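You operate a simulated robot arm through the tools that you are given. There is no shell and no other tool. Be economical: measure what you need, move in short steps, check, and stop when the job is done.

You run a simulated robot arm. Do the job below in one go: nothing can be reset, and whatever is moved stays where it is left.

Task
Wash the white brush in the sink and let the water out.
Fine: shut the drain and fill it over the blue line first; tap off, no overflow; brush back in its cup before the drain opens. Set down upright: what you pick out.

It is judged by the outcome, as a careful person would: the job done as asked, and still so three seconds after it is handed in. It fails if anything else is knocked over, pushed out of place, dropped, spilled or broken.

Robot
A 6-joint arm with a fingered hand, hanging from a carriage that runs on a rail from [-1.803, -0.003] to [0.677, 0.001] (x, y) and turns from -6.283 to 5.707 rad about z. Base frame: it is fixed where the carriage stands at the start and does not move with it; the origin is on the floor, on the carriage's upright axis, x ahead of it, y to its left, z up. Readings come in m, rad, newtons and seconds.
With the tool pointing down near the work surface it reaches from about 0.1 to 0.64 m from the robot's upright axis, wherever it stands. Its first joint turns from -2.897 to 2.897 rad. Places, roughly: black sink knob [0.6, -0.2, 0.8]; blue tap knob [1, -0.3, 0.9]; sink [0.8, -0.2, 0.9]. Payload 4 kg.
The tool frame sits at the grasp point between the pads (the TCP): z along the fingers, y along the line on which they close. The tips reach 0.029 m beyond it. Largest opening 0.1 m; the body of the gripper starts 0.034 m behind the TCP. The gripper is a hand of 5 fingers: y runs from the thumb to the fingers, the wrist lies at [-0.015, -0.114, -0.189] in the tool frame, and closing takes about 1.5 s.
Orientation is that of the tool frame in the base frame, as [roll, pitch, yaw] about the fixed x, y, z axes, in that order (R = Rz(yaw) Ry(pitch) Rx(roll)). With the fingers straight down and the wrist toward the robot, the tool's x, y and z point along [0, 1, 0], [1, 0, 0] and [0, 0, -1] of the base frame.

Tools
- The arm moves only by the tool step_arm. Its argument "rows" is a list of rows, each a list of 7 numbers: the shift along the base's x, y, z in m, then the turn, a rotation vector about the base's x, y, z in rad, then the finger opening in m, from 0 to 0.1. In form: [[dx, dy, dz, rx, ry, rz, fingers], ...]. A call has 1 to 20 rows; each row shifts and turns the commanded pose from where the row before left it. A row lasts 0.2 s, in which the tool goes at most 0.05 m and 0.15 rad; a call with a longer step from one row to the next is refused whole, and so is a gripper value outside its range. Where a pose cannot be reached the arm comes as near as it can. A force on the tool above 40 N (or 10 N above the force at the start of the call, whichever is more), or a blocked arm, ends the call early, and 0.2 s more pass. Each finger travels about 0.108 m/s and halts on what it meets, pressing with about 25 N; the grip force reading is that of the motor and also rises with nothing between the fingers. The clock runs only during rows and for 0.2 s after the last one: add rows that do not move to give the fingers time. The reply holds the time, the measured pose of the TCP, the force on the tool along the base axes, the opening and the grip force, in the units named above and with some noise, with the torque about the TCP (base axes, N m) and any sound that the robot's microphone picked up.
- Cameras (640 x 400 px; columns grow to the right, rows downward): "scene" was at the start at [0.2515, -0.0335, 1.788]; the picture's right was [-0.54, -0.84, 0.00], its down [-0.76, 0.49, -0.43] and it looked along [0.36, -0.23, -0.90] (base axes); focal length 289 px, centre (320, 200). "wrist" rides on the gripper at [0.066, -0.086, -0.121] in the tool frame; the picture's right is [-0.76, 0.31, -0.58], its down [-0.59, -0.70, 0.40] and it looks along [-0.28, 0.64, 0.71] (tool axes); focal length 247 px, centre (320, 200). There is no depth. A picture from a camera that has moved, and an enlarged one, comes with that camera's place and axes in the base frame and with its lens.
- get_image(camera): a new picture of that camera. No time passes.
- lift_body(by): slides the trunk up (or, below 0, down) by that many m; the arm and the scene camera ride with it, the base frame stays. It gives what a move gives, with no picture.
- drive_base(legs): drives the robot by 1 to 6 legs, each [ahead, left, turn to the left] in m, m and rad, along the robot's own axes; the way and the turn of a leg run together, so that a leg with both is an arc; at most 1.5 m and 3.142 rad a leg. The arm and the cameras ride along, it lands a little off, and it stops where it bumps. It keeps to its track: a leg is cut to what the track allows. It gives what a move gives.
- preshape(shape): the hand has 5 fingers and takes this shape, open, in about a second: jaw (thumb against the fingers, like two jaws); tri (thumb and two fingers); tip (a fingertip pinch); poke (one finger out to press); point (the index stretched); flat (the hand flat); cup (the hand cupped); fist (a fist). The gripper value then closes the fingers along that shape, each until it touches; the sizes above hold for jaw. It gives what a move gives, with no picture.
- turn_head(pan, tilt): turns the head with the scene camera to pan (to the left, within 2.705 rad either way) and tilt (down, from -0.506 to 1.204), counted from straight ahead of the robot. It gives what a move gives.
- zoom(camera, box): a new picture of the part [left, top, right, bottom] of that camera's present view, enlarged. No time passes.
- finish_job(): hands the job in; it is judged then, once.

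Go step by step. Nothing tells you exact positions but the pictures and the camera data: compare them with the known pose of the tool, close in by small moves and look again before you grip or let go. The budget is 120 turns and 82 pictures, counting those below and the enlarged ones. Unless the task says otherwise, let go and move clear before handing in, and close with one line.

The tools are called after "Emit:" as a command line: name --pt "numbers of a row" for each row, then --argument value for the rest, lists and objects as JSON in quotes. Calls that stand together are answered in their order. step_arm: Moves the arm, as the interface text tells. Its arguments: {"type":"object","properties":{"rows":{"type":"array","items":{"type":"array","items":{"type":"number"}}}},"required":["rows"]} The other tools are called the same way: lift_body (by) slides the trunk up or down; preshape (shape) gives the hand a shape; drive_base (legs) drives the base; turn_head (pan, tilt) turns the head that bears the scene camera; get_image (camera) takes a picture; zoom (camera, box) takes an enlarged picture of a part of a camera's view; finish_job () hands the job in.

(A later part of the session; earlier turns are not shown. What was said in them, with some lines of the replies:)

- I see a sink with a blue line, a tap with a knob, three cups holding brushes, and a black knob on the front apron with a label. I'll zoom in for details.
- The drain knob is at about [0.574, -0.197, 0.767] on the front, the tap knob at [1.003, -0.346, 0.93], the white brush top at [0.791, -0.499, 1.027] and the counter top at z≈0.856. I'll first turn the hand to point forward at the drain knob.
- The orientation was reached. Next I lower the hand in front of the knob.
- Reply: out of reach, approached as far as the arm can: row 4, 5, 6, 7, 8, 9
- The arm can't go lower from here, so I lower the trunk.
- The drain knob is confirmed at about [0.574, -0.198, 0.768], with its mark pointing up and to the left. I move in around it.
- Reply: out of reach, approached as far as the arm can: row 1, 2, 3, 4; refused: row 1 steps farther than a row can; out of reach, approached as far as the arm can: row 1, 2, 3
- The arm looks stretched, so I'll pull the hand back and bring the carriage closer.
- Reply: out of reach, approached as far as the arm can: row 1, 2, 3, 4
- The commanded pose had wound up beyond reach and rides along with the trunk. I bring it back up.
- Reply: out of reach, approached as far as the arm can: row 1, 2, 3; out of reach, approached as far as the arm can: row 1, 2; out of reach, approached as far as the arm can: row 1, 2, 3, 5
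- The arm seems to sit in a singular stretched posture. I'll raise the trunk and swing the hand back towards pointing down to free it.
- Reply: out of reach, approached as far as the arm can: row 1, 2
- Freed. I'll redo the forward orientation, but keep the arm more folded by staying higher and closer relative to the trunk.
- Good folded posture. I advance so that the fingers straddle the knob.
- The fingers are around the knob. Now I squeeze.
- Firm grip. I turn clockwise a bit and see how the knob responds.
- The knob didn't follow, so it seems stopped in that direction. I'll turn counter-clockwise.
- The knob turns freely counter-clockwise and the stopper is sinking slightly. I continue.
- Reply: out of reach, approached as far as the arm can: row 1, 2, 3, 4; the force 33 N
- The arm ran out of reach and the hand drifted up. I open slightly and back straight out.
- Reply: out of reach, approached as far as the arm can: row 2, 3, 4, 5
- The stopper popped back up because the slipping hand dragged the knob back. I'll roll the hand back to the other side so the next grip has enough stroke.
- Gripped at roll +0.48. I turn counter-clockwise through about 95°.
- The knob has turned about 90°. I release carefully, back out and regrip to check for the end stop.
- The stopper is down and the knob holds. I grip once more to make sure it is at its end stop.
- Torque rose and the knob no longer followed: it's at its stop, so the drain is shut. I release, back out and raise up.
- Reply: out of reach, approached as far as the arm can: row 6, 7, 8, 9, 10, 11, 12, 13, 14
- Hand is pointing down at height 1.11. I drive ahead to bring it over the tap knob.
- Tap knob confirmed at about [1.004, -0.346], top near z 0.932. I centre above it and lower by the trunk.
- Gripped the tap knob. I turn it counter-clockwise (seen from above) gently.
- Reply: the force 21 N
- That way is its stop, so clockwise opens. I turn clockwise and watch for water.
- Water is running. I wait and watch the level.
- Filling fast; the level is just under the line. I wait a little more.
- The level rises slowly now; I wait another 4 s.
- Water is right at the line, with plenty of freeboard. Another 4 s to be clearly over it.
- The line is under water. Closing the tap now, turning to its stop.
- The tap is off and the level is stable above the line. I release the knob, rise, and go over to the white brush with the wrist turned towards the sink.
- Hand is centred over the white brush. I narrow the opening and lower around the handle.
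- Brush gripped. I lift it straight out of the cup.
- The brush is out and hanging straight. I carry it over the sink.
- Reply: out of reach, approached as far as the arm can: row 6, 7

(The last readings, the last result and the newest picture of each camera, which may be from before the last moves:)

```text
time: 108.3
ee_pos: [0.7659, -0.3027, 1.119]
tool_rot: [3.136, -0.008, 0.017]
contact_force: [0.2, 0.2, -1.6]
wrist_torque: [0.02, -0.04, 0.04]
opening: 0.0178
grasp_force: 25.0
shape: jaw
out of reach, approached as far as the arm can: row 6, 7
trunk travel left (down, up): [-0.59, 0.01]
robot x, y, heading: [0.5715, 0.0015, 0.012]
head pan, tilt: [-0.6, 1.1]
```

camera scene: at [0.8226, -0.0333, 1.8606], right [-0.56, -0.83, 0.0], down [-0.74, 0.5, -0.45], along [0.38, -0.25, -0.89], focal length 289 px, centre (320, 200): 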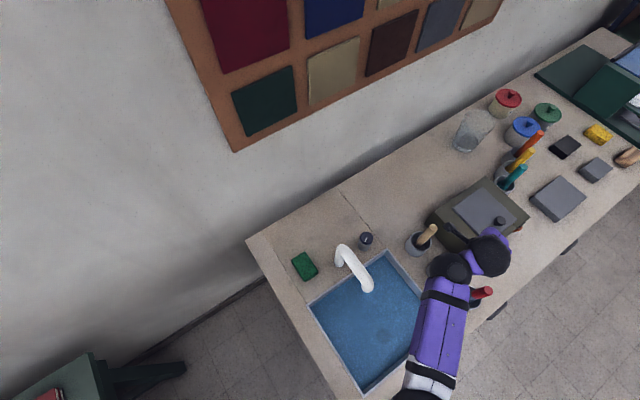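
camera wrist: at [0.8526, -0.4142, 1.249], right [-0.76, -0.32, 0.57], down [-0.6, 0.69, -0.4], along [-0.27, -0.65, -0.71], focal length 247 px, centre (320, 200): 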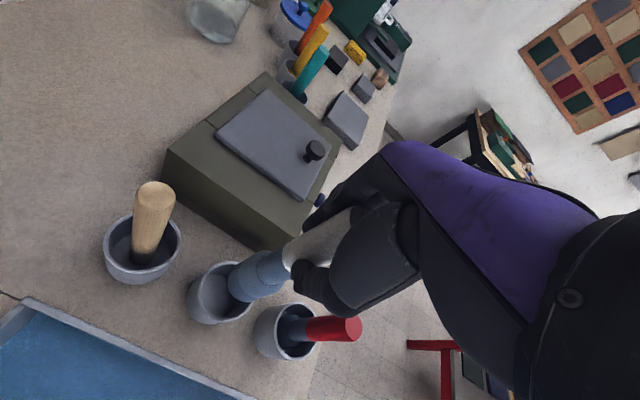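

I shift back a little to stay clear of the spout, then lower the brush into the water.

Emit:
drive_base --legs '[[-0.045, 0, 0]]'

Emit:
lift_body --by -0.13

Emit:
get_image --camera "scene"

Emit:
get_image --camera "wrist"

```text
time: 109.2
ee_pos: [0.7195, -0.3042, 1.1188]
tool_rot: [3.136, -0.009, 0.016]
contact_force: [-0.8, 0.6, -1.4]
wrist_torque: [-0.02, -0.04, 0.01]
opening: 0.0181
grasp_force: 24.6
shape: jaw
trunk travel left (down, up): [-0.59, 0.01]
robot x, y, heading: [0.5249, 0.0008, 0.003]
head pan, tilt: [-0.6, 1.1]
```

```text
time: 110.7
ee_pos: [0.7198, -0.3038, 0.9882]
tool_rot: [3.135, -0.008, 0.016]
contact_force: [1.1, -0.1, -1.9]
wrist_torque: [-0.03, 0.01, -0.02]
opening: 0.0178
grasp_force: 24.3
shape: jaw
trunk travel left (down, up): [-0.46, 0.14]
robot x, y, heading: [0.5212, -0.0013, 0.007]
head pan, tilt: [-0.6, 1.1]
```

```text
19 pictures are left
camera scene: at [0.7775, -0.0333, 1.7276], right [-0.56, -0.83, 0.0], down [-0.74, 0.5, -0.45], along [0.38, -0.25, -0.89], focal length 289 px, centre (320, 200)
```

scene: 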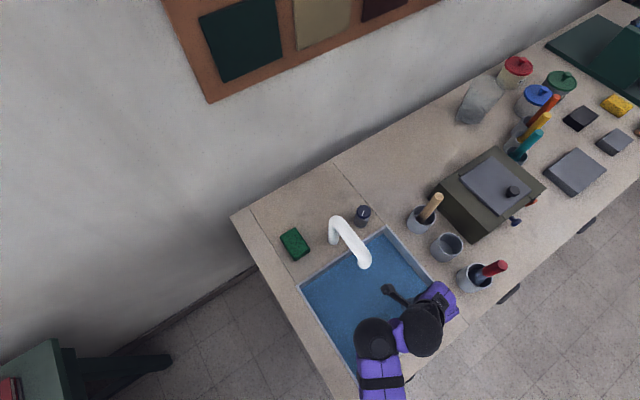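

```text
18 pictures are left
camera wrist: at [0.7837, -0.2179, 1.1096], right [-0.76, -0.32, 0.57], down [-0.6, 0.69, -0.41], along [-0.27, -0.65, -0.71], focal length 247 px, centre (320, 200)
```

wrist: 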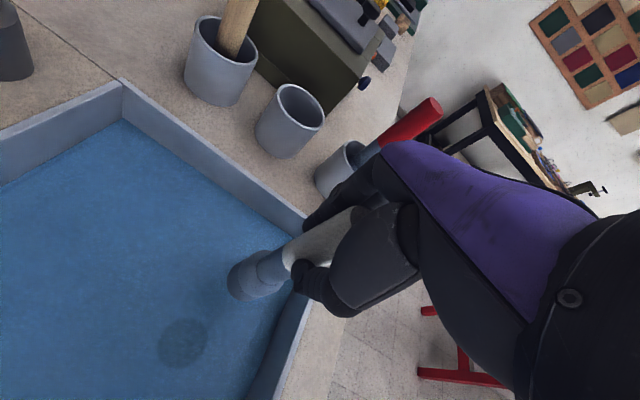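

The bristles are near the surface; lowering further and swishing the brush.

Emit:
lift_body --by -0.07

Emit:
step_arm --pt "0.01 -0.015 0 0 0 0 0" --pt "0.01 -0.015 0 0 0 0 0" --pt "0.02 0 0 0 0 0 0" --pt "0.02 0 0 0 0 0 0" --pt "-0.02 0 0 0 0 0 0" --pt "-0.02 0 0 0 0 0 0" --pt "0.02 0 0 0 0 0 0" --pt "0.02 0 0 0 0 0 0" --pt "-0.02 0 0 0 0 0 0" --pt "-0.02 0 0 0 0 0 0" --pt "0.02 0 0 0 0 0 0" --pt "0.02 0 0 0 0 0 0" --pt "-0.02 0 0 0 0 0 0" --pt "-0.02 0 0 0 0 0 0" --pt "0 0 0 0 0 0 0"

Emit:
get_image --camera "wrist"

```text
time: 111.8
ee_pos: [0.72, -0.3038, 0.9182]
tool_rot: [3.137, -0.009, 0.016]
contact_force: [0.2, -0.2, -1.1]
wrist_torque: [0.01, 0.01, -0.02]
opening: 0.0176
grasp_force: 25.3
shape: jaw
trunk travel left (down, up): [-0.39, 0.21]
robot x, y, heading: [0.5264, 0.0006, 0.006]
head pan, tilt: [-0.6, 1.1]
```

```text
time: 115.0
ee_pos: [0.7421, -0.3327, 0.9192]
tool_rot: [3.137, -0.009, 0.018]
contact_force: [0.0, 0.4, 0.0]
wrist_torque: [-0.01, 0.0, 0.03]
opening: 0.0179
grasp_force: 24.9
shape: jaw
trunk travel left (down, up): [-0.39, 0.21]
robot x, y, heading: [0.5242, 0.0002, 0.005]
head pan, tilt: [-0.6, 1.1]
```

```text
17 pictures are left
camera wrist: at [0.8046, -0.2471, 1.039], right [-0.76, -0.32, 0.57], down [-0.6, 0.69, -0.41], along [-0.27, -0.65, -0.71], focal length 247 px, centre (320, 200)
```

wrist: 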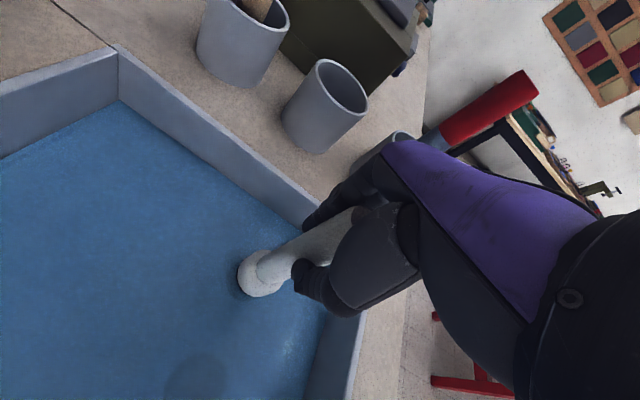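

The blue has come off and the bristles are white now. One more, slightly deeper swish to be thorough.

Emit:
lift_body --by -0.012

Emit:
step_arm --pt "0.02 0 0 0 0 0 0" --pt "0.02 0 0 0 0 0 0" --pt "-0.02 0 0 0 0 0 0" --pt "-0.02 0 0 0 0 0 0" --pt "0.02 0 0 0 0 0 0" --pt "0.02 0 0 0 0 0 0" --pt "-0.02 0 0 0 0 0 0" --pt "-0.02 0 0 0 0 0 0" --pt "0.02 0 0 0 0 0 0" --pt "0.02 0 0 0 0 0 0" --pt "-0.02 0 0 0 0 0 0" --pt "-0.02 0 0 0 0 0 0" --pt "0.02 0 0 0 0 0 0" --pt "-0.02 0 0 0 0 0 0" --pt "0 0 0 0 0 0 0"

Emit:
lift_body --by 0.215

Emit:
zoom --camera "wrist" --box '[160, 180, 400, 330]'

```text
time: 115.6
ee_pos: [0.7411, -0.3332, 0.9061]
tool_rot: [3.135, -0.009, 0.016]
contact_force: [0.0, 0.3, -1.6]
wrist_torque: [-0.02, 0.0, 0.01]
opening: 0.0179
grasp_force: 24.7
shape: jaw
trunk travel left (down, up): [-0.378, 0.222]
robot x, y, heading: [0.5266, 0.0017, 0.005]
head pan, tilt: [-0.6, 1.1]
```

```text
time: 118.8
ee_pos: [0.7409, -0.3345, 0.9067]
tool_rot: [3.136, -0.011, 0.018]
contact_force: [0.0, -0.8, -1.0]
wrist_torque: [-0.01, 0.0, 0.01]
opening: 0.0176
grasp_force: 24.9
shape: jaw
trunk travel left (down, up): [-0.378, 0.222]
robot x, y, heading: [0.5214, 0.0038, 0.007]
head pan, tilt: [-0.6, 1.1]
```

```text
time: 121.1
ee_pos: [0.7406, -0.3338, 1.1215]
tool_rot: [3.138, -0.009, 0.017]
contact_force: [-0.2, 1.2, -1.1]
wrist_torque: [0.0, 0.06, -0.02]
opening: 0.0178
grasp_force: 25.0
shape: jaw
trunk travel left (down, up): [-0.593, 0.007]
robot x, y, heading: [0.5243, 0.0, 0.003]
head pan, tilt: [-0.6, 1.1]
```

```text
2.67 times, centred on (280, 255) of wrist
camera zoom: at [0.8037, -0.2481, 1.2423], right [-0.76, -0.32, 0.57], down [-0.6, 0.69, -0.41], along [-0.27, -0.65, -0.71], focal length 659 px, centre (427, 53)
```

zoom: 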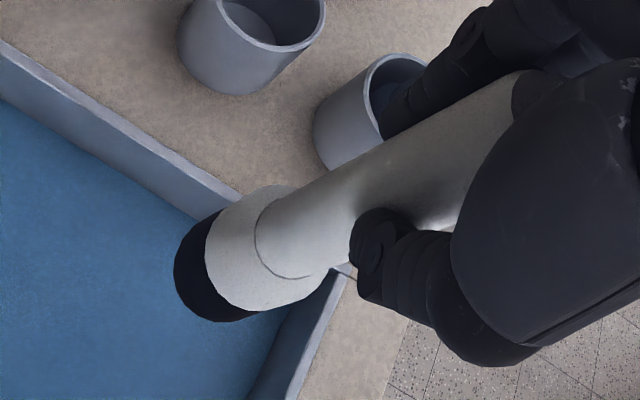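

Washed. I carry it back over its cup.

Emit:
step_arm --pt "0.01 -0.028 0 0 0 0 0" --pt "0.01 -0.028 0 0 0 0 0" --pt "0.01 -0.028 0 0 0 0 0" --pt "0.01 -0.028 0 0 0 0 0" --pt "0.007 -0.028 0 0 0 0 0" --pt "0 -0.0265 0 0 0 0 0" --pt "0 0 0 0 0 0 0" --pt "0 0 0 0 0 0 0"

Emit:
get_image --camera "wrist"

```text
time: 122.9
ee_pos: [0.7881, -0.5025, 1.1222]
tool_rot: [3.136, -0.009, 0.016]
contact_force: [0.4, -0.2, -1.6]
wrist_torque: [0.0, 0.01, -0.01]
opening: 0.0176
grasp_force: 25.1
shape: jaw
trunk travel left (down, up): [-0.593, 0.007]
robot x, y, heading: [0.525, 0.0023, 0.008]
head pan, tilt: [-0.6, 1.1]
```

```text
15 pictures are left
camera wrist: at [0.8516, -0.4164, 1.2428], right [-0.76, -0.32, 0.57], down [-0.6, 0.69, -0.41], along [-0.27, -0.65, -0.71], focal length 247 px, centre (320, 200)
```

wrist: 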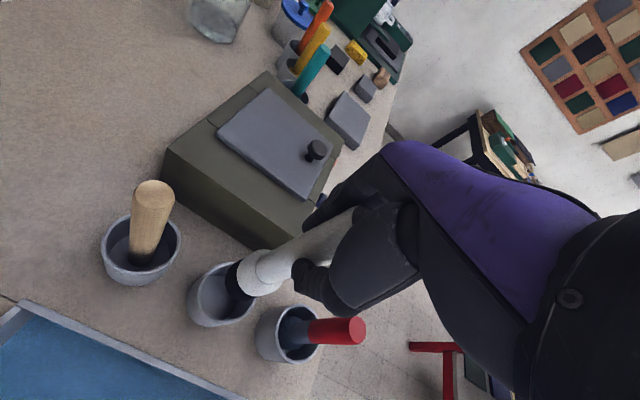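

Same alignment as when it came out. I correct 2 mm and lower.

Emit:
step_arm --pt "0 0.002 0 0 0 0 0" --pt "0 0 0 0 0 0 0"

Emit:
lift_body --by -0.09

Emit:
lift_body --by -0.026

Emit:
get_image --camera "wrist"

```text
time: 123.5
ee_pos: [0.7879, -0.4993, 1.1225]
tool_rot: [3.136, -0.009, 0.015]
contact_force: [-0.3, -0.2, -0.9]
wrist_torque: [0.01, -0.03, 0.05]
opening: 0.0179
grasp_force: 25.2
shape: jaw
trunk travel left (down, up): [-0.593, 0.007]
robot x, y, heading: [0.5241, 0.0059, 0.009]
head pan, tilt: [-0.6, 1.1]
```

```text
time: 124.8
ee_pos: [0.7874, -0.4987, 1.0313]
tool_rot: [3.136, -0.009, 0.017]
contact_force: [0.8, -1.3, -0.9]
wrist_torque: [0.02, 0.0, 0.01]
opening: 0.0175
grasp_force: 24.9
shape: jaw
trunk travel left (down, up): [-0.503, 0.097]
robot x, y, heading: [0.5275, -0.0033, 0.006]
head pan, tilt: [-0.6, 1.1]
```

```text
time: 125.5
ee_pos: [0.7887, -0.4987, 1.0059]
tool_rot: [3.135, -0.009, 0.017]
contact_force: [0.1, 0.3, 0.0]
wrist_torque: [-0.01, 0.02, 0.04]
opening: 0.0176
grasp_force: 25.3
shape: jaw
trunk travel left (down, up): [-0.477, 0.123]
robot x, y, heading: [0.5233, 0.0036, 0.007]
head pan, tilt: [-0.6, 1.1]
```

```text
14 pictures are left
camera wrist: at [0.8513, -0.4132, 1.1266], right [-0.76, -0.32, 0.57], down [-0.6, 0.69, -0.41], along [-0.27, -0.65, -0.71], focal length 247 px, centre (320, 200)
```

wrist: 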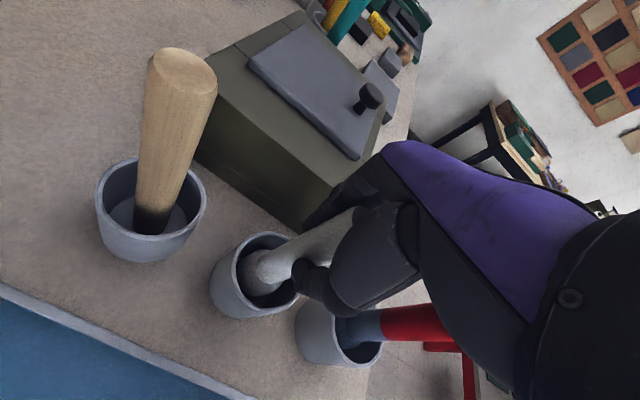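

It's in its cup. I lower the last couple of millimetres, open gently and rise.

Emit:
step_arm --pt "0 0 -0.0015 0 0 0 0" --pt "0 0 0 0 0 0 0" --pt "0 0 0 0 0 0 0.02" --pt "0 0 0 0 0 0 0.03" --pt "0 0 0 0 0 0 0.045" --pt "0 0 0 0 0 0 0.06" --pt "0 0 0 0 0 0 0.075" --pt "0 0 0 0 0 0 0.075"

Emit:
lift_body --by 0.12

Emit:
get_image --camera "wrist"

```text
time: 127.3
ee_pos: [0.788, -0.4998, 1.0039]
tool_rot: [3.137, -0.01, 0.015]
contact_force: [0.4, 0.9, -0.8]
wrist_torque: [0.02, 0.0, -0.03]
opening: 0.0746
grasp_force: 0.1
shape: jaw
trunk travel left (down, up): [-0.477, 0.123]
robot x, y, heading: [0.526, 0.0022, 0.006]
head pan, tilt: [-0.6, 1.1]
```

```text
time: 128.8
ee_pos: [0.788, -0.499, 1.1247]
tool_rot: [3.137, -0.008, 0.015]
contact_force: [0.1, -0.3, 0.0]
wrist_torque: [-0.03, -0.04, 0.02]
opening: 0.0747
grasp_force: 0.0
shape: jaw
trunk travel left (down, up): [-0.597, 0.003]
robot x, y, heading: [0.5259, -0.0001, 0.005]
head pan, tilt: [-0.6, 1.1]
```

```text
13 pictures are left
camera wrist: at [0.8514, -0.4127, 1.245], right [-0.76, -0.32, 0.57], down [-0.6, 0.69, -0.41], along [-0.27, -0.65, -0.71], focal length 247 px, centre (320, 200)
```

wrist: 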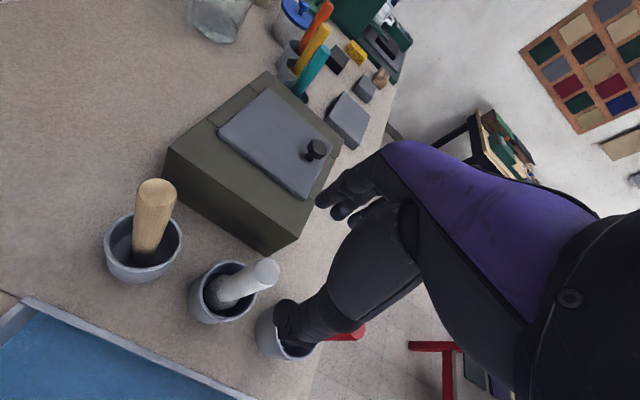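

The clean brush stands in its cup. Now back to the drain knob: drive back and turn the hand forward again.

Emit:
drive_base --legs '[[-0.375, 0, 0]]'

Emit:
step_arm --pt "0.004 0.025 0.006 0 -0.1309 0 0.08" --pt "0.004 0.025 0.006 0 -0.1309 0 0.08" --pt "0.004 0.025 0.006 0 -0.1309 0 0.08" --pt "0.004 0.025 0.006 0 -0.1309 0 0.08" --pt "0.004 0.025 0.006 0 -0.1309 0 0.08" --pt "0.004 0.025 0.006 0 -0.1309 0 0.08" --pt "0.004 0.025 0.006 0 -0.1309 0 0.08" --pt "0.004 0.025 0.006 0 -0.1309 0 0.08" --pt "0.004 0.025 0.006 0 -0.1309 0 0.08" --pt "0.004 0.025 0.006 0 -0.1309 0 0.08" --pt "0.004 0.025 0.006 0 -0.1309 0 0.08" --pt "0.004 0.025 0.006 0 -0.1309 0 0.08" --pt "0 0 0 0 0 0 0.08"

```text
time: 131.2
ee_pos: [0.4136, -0.5001, 1.124]
tool_rot: [3.136, -0.009, 0.015]
contact_force: [0.4, -0.6, -0.3]
wrist_torque: [-0.02, -0.02, -0.01]
opening: 0.0744
grasp_force: 0.0
shape: jaw
trunk travel left (down, up): [-0.597, 0.003]
robot x, y, heading: [0.1488, 0.0058, 0.003]
head pan, tilt: [-0.6, 1.1]
```

```text
time: 134.0
ee_pos: [0.4606, -0.1994, 1.1957]
tool_rot: [0.909, -1.553, 2.227]
contact_force: [-0.5, -0.5, -0.1]
wrist_torque: [0.0, -0.02, 0.01]
opening: 0.0797
grasp_force: 0.1
shape: jaw
trunk travel left (down, up): [-0.597, 0.003]
robot x, y, heading: [0.1473, -0.0016, 0.002]
head pan, tilt: [-0.6, 1.1]
```

Emit:
lift_body --by -0.427

Emit:
step_arm --pt "0.01 0 0 -0.11 0 0 0.065" --pt "0.01 0 0 -0.11 0 0 0.065" --pt "0 0 0 -0.11 0 0 0.065" --pt "0 0 0 -0.11 0 0 0.065" --pt "0 0 0 -0.11 0 0 0.065" --pt "0 0 0 -0.11 0 0 0.065" --pt "0 0 0 -0.11 0 0 0.065" --pt "0 0 0 -0.11 0 0 0.065" --pt "0 0 0 -0.11 0 0 0.065" --pt "0 0 0 -0.11 0 0 0.065" --pt "0 0 0 0 0 0 0.065"

Emit:
turn_head --pan -0.3 --tilt 1.2

Emit:
get_image --camera "wrist"

```text
refused: -0.427 is not a number from -0.4 to 0.4
```

```text
time: 136.4
ee_pos: [0.4808, -0.2009, 1.1966]
tool_rot: [1.561, -0.458, 1.579]
contact_force: [0.6, 0.3, 0.6]
wrist_torque: [0.01, 0.03, -0.03]
opening: 0.0651
grasp_force: 0.1
shape: jaw
trunk travel left (down, up): [-0.597, 0.003]
robot x, y, heading: [0.1531, 0.0001, 0.004]
head pan, tilt: [-0.6, 1.1]
```

```text
time: 137.2
ee_pos: [0.4805, -0.2002, 1.1969]
tool_rot: [1.562, -0.457, 1.581]
contact_force: [-0.5, 0.1, -0.9]
wrist_torque: [0.01, -0.01, -0.02]
opening: 0.0651
grasp_force: 0.1
shape: jaw
trunk travel left (down, up): [-0.597, 0.003]
robot x, y, heading: [0.1505, 0.0013, 0.001]
head pan, tilt: [-0.3, 1.201]
```

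```text
12 pictures are left
camera wrist: at [0.3601, -0.1051, 1.1475], right [-0.57, -0.82, -0.06], down [0.41, -0.22, -0.89], along [0.71, -0.53, 0.46], focal length 247 px, centre (320, 200)
```

wrist: 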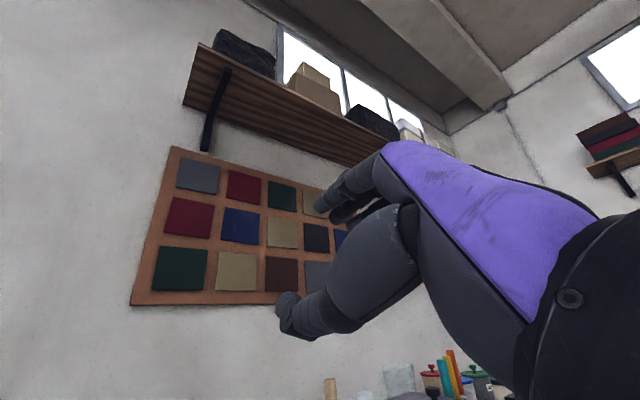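

Lift moves are capped at 0.4; I lower in two parts.

Emit:
lift_body --by -0.3

Emit:
lift_body --by -0.128

Emit:
get_image --camera "wrist"

Emit:
zoom --camera "scene" --box '[260, 90, 500, 240]'

```text
time: 140.2
ee_pos: [0.4804, -0.2004, 0.8976]
tool_rot: [1.562, -0.457, 1.579]
contact_force: [0.7, -0.1, -0.9]
wrist_torque: [0.02, 0.01, -0.01]
opening: 0.0651
grasp_force: 0.1
shape: jaw
trunk travel left (down, up): [-0.297, 0.303]
robot x, y, heading: [0.1479, 0.0019, 0.007]
head pan, tilt: [-0.3, 1.201]
```

```text
time: 141.7
ee_pos: [0.4814, -0.1998, 0.7695]
tool_rot: [1.561, -0.458, 1.58]
contact_force: [0.9, -0.3, 0.0]
wrist_torque: [0.0, 0.0, 0.01]
opening: 0.0653
grasp_force: 0.0
shape: jaw
trunk travel left (down, up): [-0.169, 0.431]
robot x, y, heading: [0.1513, -0.0028, -0.002]
head pan, tilt: [-0.3, 1.201]
```

```text
11 pictures are left
camera wrist: at [0.3601, -0.1052, 0.7195], right [-0.57, -0.82, -0.06], down [0.41, -0.22, -0.89], along [0.71, -0.53, 0.46], focal length 247 px, centre (320, 200)
```

wrist: 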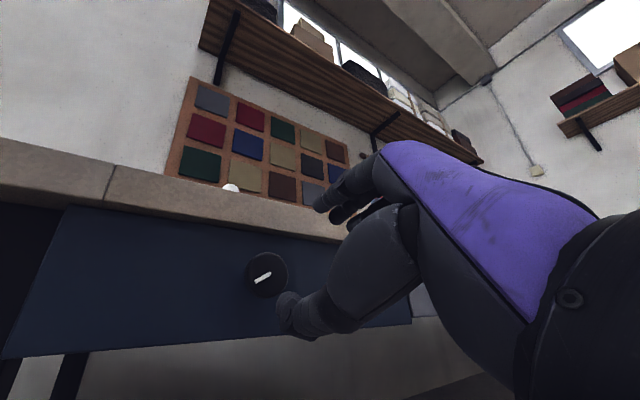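

```text
2.67 times, centred on (380, 165) of scene
camera zoom: at [0.405, -0.0156, 1.4307], right [-0.29, -0.96, 0.0], down [-0.89, 0.27, -0.36], along [0.35, -0.11, -0.93], focal length 771 px, centre (160, 293)
```

zoom: 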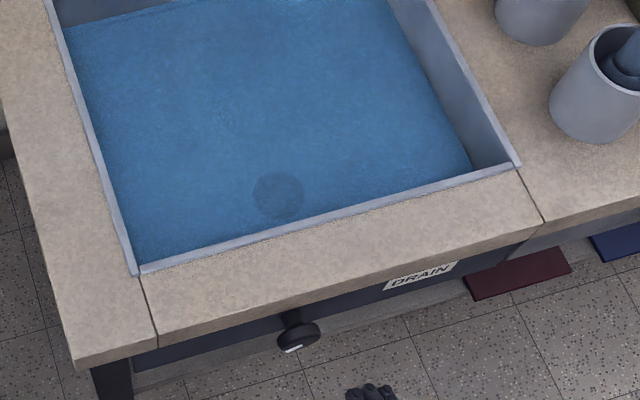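

The sink is still full above the line. I move in on the knob at roll −1.1 and grip.

Emit:
step_arm --pt "0.025 0 0 0 0 0 0.058" --pt "0.025 0 0 0 0 0 0.058" --pt "0.02 0 0 0 0 0 0.058" --pt "0.018 0 0 0 0 0 0.058" --pt "0 0 0 0 0 0 0.058" --pt "0 0 0 0 0 0 0.04" --pt "0 0 0 0 0 0 0.02" --pt "0 0 0 0 0 0 0.0" --pt "0 0 0 0 0 0 0.0" --pt "0 0 0 0 0 0 0.0"

Emit:
zoom --camera "wrist" --box '[260, 190, 400, 290]'

```text
time: 143.9
ee_pos: [0.5687, -0.1996, 0.7684]
tool_rot: [1.561, -0.458, 1.583]
contact_force: [4.9, 2.2, -7.8]
wrist_torque: [-0.01, 0.23, 0.08]
opening: 0.026
grasp_force: 24.8
shape: jaw
trunk travel left (down, up): [-0.169, 0.431]
robot x, y, heading: [0.153, 0.0037, -0.001]
head pan, tilt: [-0.3, 1.201]
```

```text
4.00 times, centred on (330, 240) of wrist
camera zoom: at [0.4478, -0.104, 0.7197], right [-0.57, -0.82, -0.06], down [0.41, -0.21, -0.89], along [0.71, -0.53, 0.45], focal length 988 px, centre (280, 40)
```

zoom: 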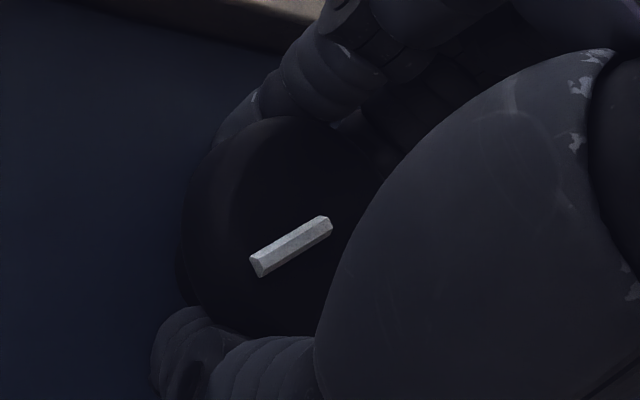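

Gripped. I turn clockwise about 95° to open the drain.

Emit:
step_arm --pt "0 0 0 0.12 0 0 0.0" --pt "0 0 0 0.12 0 0 0.0" --pt "0 0 0 0.12 0 0 0.0" --pt "0 0 0 0.12 0 0 0.0" --pt "0 0 0 0.12 0 0 0.0" --pt "0 0 0 0.12 0 0 0.0" --pt "0 0 0 0.12 0 0 0.0" --pt "0 0 0 0.12 0 0 0.0" --pt "0 0 0 0.12 0 0 0.0" --pt "0 0 0 0.12 0 0 0.0" --pt "0 0 0 0.12 0 0 0.0" --pt "0 0 0 0.12 0 0 0.0" --pt "0 0 0 0.12 0 0 0.0" --pt "0 0 0 0.1 0 0 0.0"

Emit:
zoom --camera "scene" --box '[260, 90, 500, 240]'

```text
time: 146.9
ee_pos: [0.5689, -0.2017, 0.7684]
tool_rot: [-1.563, -1.021, -1.588]
contact_force: [3.2, -4.6, -4.5]
wrist_torque: [-0.08, 0.06, -0.15]
opening: 0.0251
grasp_force: 25.2
shape: jaw
trunk travel left (down, up): [-0.169, 0.431]
robot x, y, heading: [0.154, 0.0002, 0.006]
head pan, tilt: [-0.3, 1.201]
```

```text
2.67 times, centred on (380, 165) of scene
camera zoom: at [0.4052, -0.0161, 1.4307], right [-0.29, -0.96, 0.0], down [-0.89, 0.27, -0.36], along [0.35, -0.11, -0.93], focal length 771 px, centre (160, 293)
```

zoom: 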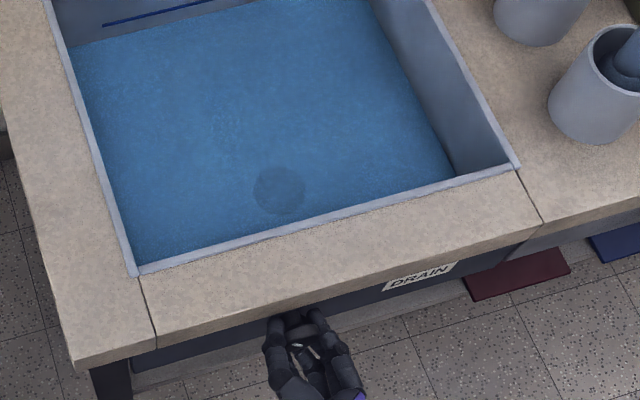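

The level is dropping. I nudge it to the stop, then release and back out.

Emit:
step_arm --pt "0 0 0 0.1 0 0 0.0" --pt "0 0 0 0 0 0 0.04" --pt "0 0 0 0 0 0 0.065" --pt "0 0 0 0 0 0 0.07" --pt "0 0 0 0 0 0 0.07" --pt "-0.02 0 0 0 0 0 0.07" --pt "-0.03 0 0 0 0 0 0.07" --pt "-0.04 0 0 0 0 0 0.08" --pt "-0.04 0 0 0 0 0 0.08" --pt "-0.03 0 0 0 0 0 0.08" --pt "0 0 0 0 0 0 0.08" --pt "0 0 0 0 0 0 0.08" --pt "0 0 0 0 0 0 0.08" --pt "0 0 0 0 0 0 0.08" --pt "0 0 0 0 0 0 0.08" --pt "0 0 0 0 0 0 0.08" --pt "0 0 0 0 0 0 0.08" --pt "0 0 0 0 0 0 0.08" --pt "0 0 0 0 0 0 0.08" --pt "0 0 0 0 0 0 0.08"

Emit:
step_arm --pt "0 0 0 0 0 0 0.08" --pt "0 0 0 0 0 0 0.08" --pt "0 0 0 0 0 0 0.08" --pt "0 0 0 0 0 0 0.08" --pt "0 0 0 0 0 0 0.08" --pt "0 0 0 0 0 0 0.08" --pt "0 0 0 0 0 0 0.08" --pt "0 0 0 0 0 0 0.08" --pt "0 0 0 0 0 0 0.08" --pt "0 0 0 0 0 0 0.08" --pt "0 0 0 0 0 0 0.08" --pt "0 0 0 0 0 0 0.08" --pt "0 0 0 0 0 0 0.08" --pt "0 0 0 0 0 0 0.08" --pt "0 0 0 0 0 0 0.08" --pt "0 0 0 0 0 0 0.08" --pt "0 0 0 0 0 0 0.08" --pt "0 0 0 0 0 0 0.08" --pt "0 0 0 0 0 0 0.08" --pt "0 0 0 0 0 0 0.08"

Emit:
get_image --camera "scene"

```text
time: 151.1
ee_pos: [0.4071, -0.1998, 0.769]
tool_rot: [-1.566, -0.924, -1.585]
contact_force: [0.4, 0.3, -0.5]
wrist_torque: [-0.03, 0.04, 0.01]
opening: 0.0799
grasp_force: 0.1
shape: jaw
trunk travel left (down, up): [-0.169, 0.431]
robot x, y, heading: [0.1477, 0.0002, 0.004]
head pan, tilt: [-0.3, 1.201]
```

```text
time: 155.3
ee_pos: [0.4073, -0.2013, 0.7689]
tool_rot: [-1.566, -0.923, -1.582]
contact_force: [-0.2, 0.7, 0.1]
wrist_torque: [-0.02, 0.02, 0.02]
opening: 0.0798
grasp_force: 0.1
shape: jaw
trunk travel left (down, up): [-0.169, 0.431]
robot x, y, heading: [0.1503, -0.0015, 0.0]
head pan, tilt: [-0.3, 1.201]
```

```text
7 pictures are left
camera scene: at [0.405, -0.0156, 1.4306], right [-0.29, -0.96, 0.0], down [-0.89, 0.27, -0.36], along [0.35, -0.11, -0.93], focal length 289 px, centre (320, 200)
```

scene: 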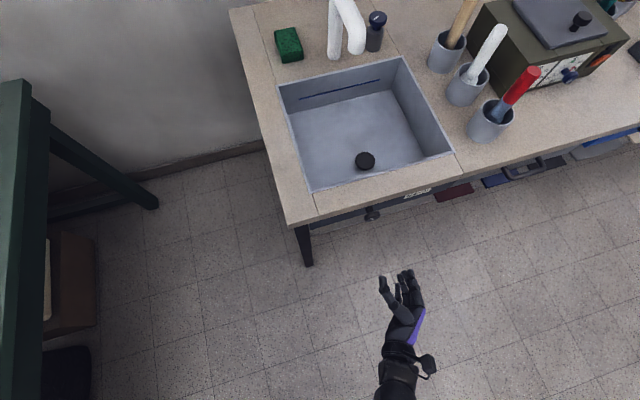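

The sink is empty with the stopper up, the tap is off, the clean white brush stands in its cup, and nothing else has been disturbed. The hand is clear, so I'm handing in.

Emit:
finish_job

```text
The job is handed in.
```

The white brush is washed and upright back in its cup, the tap is off and nothing overflowed. The water rose above the blue line before washing, and I opened the drain only once the brush was back, so the sink is now empty.
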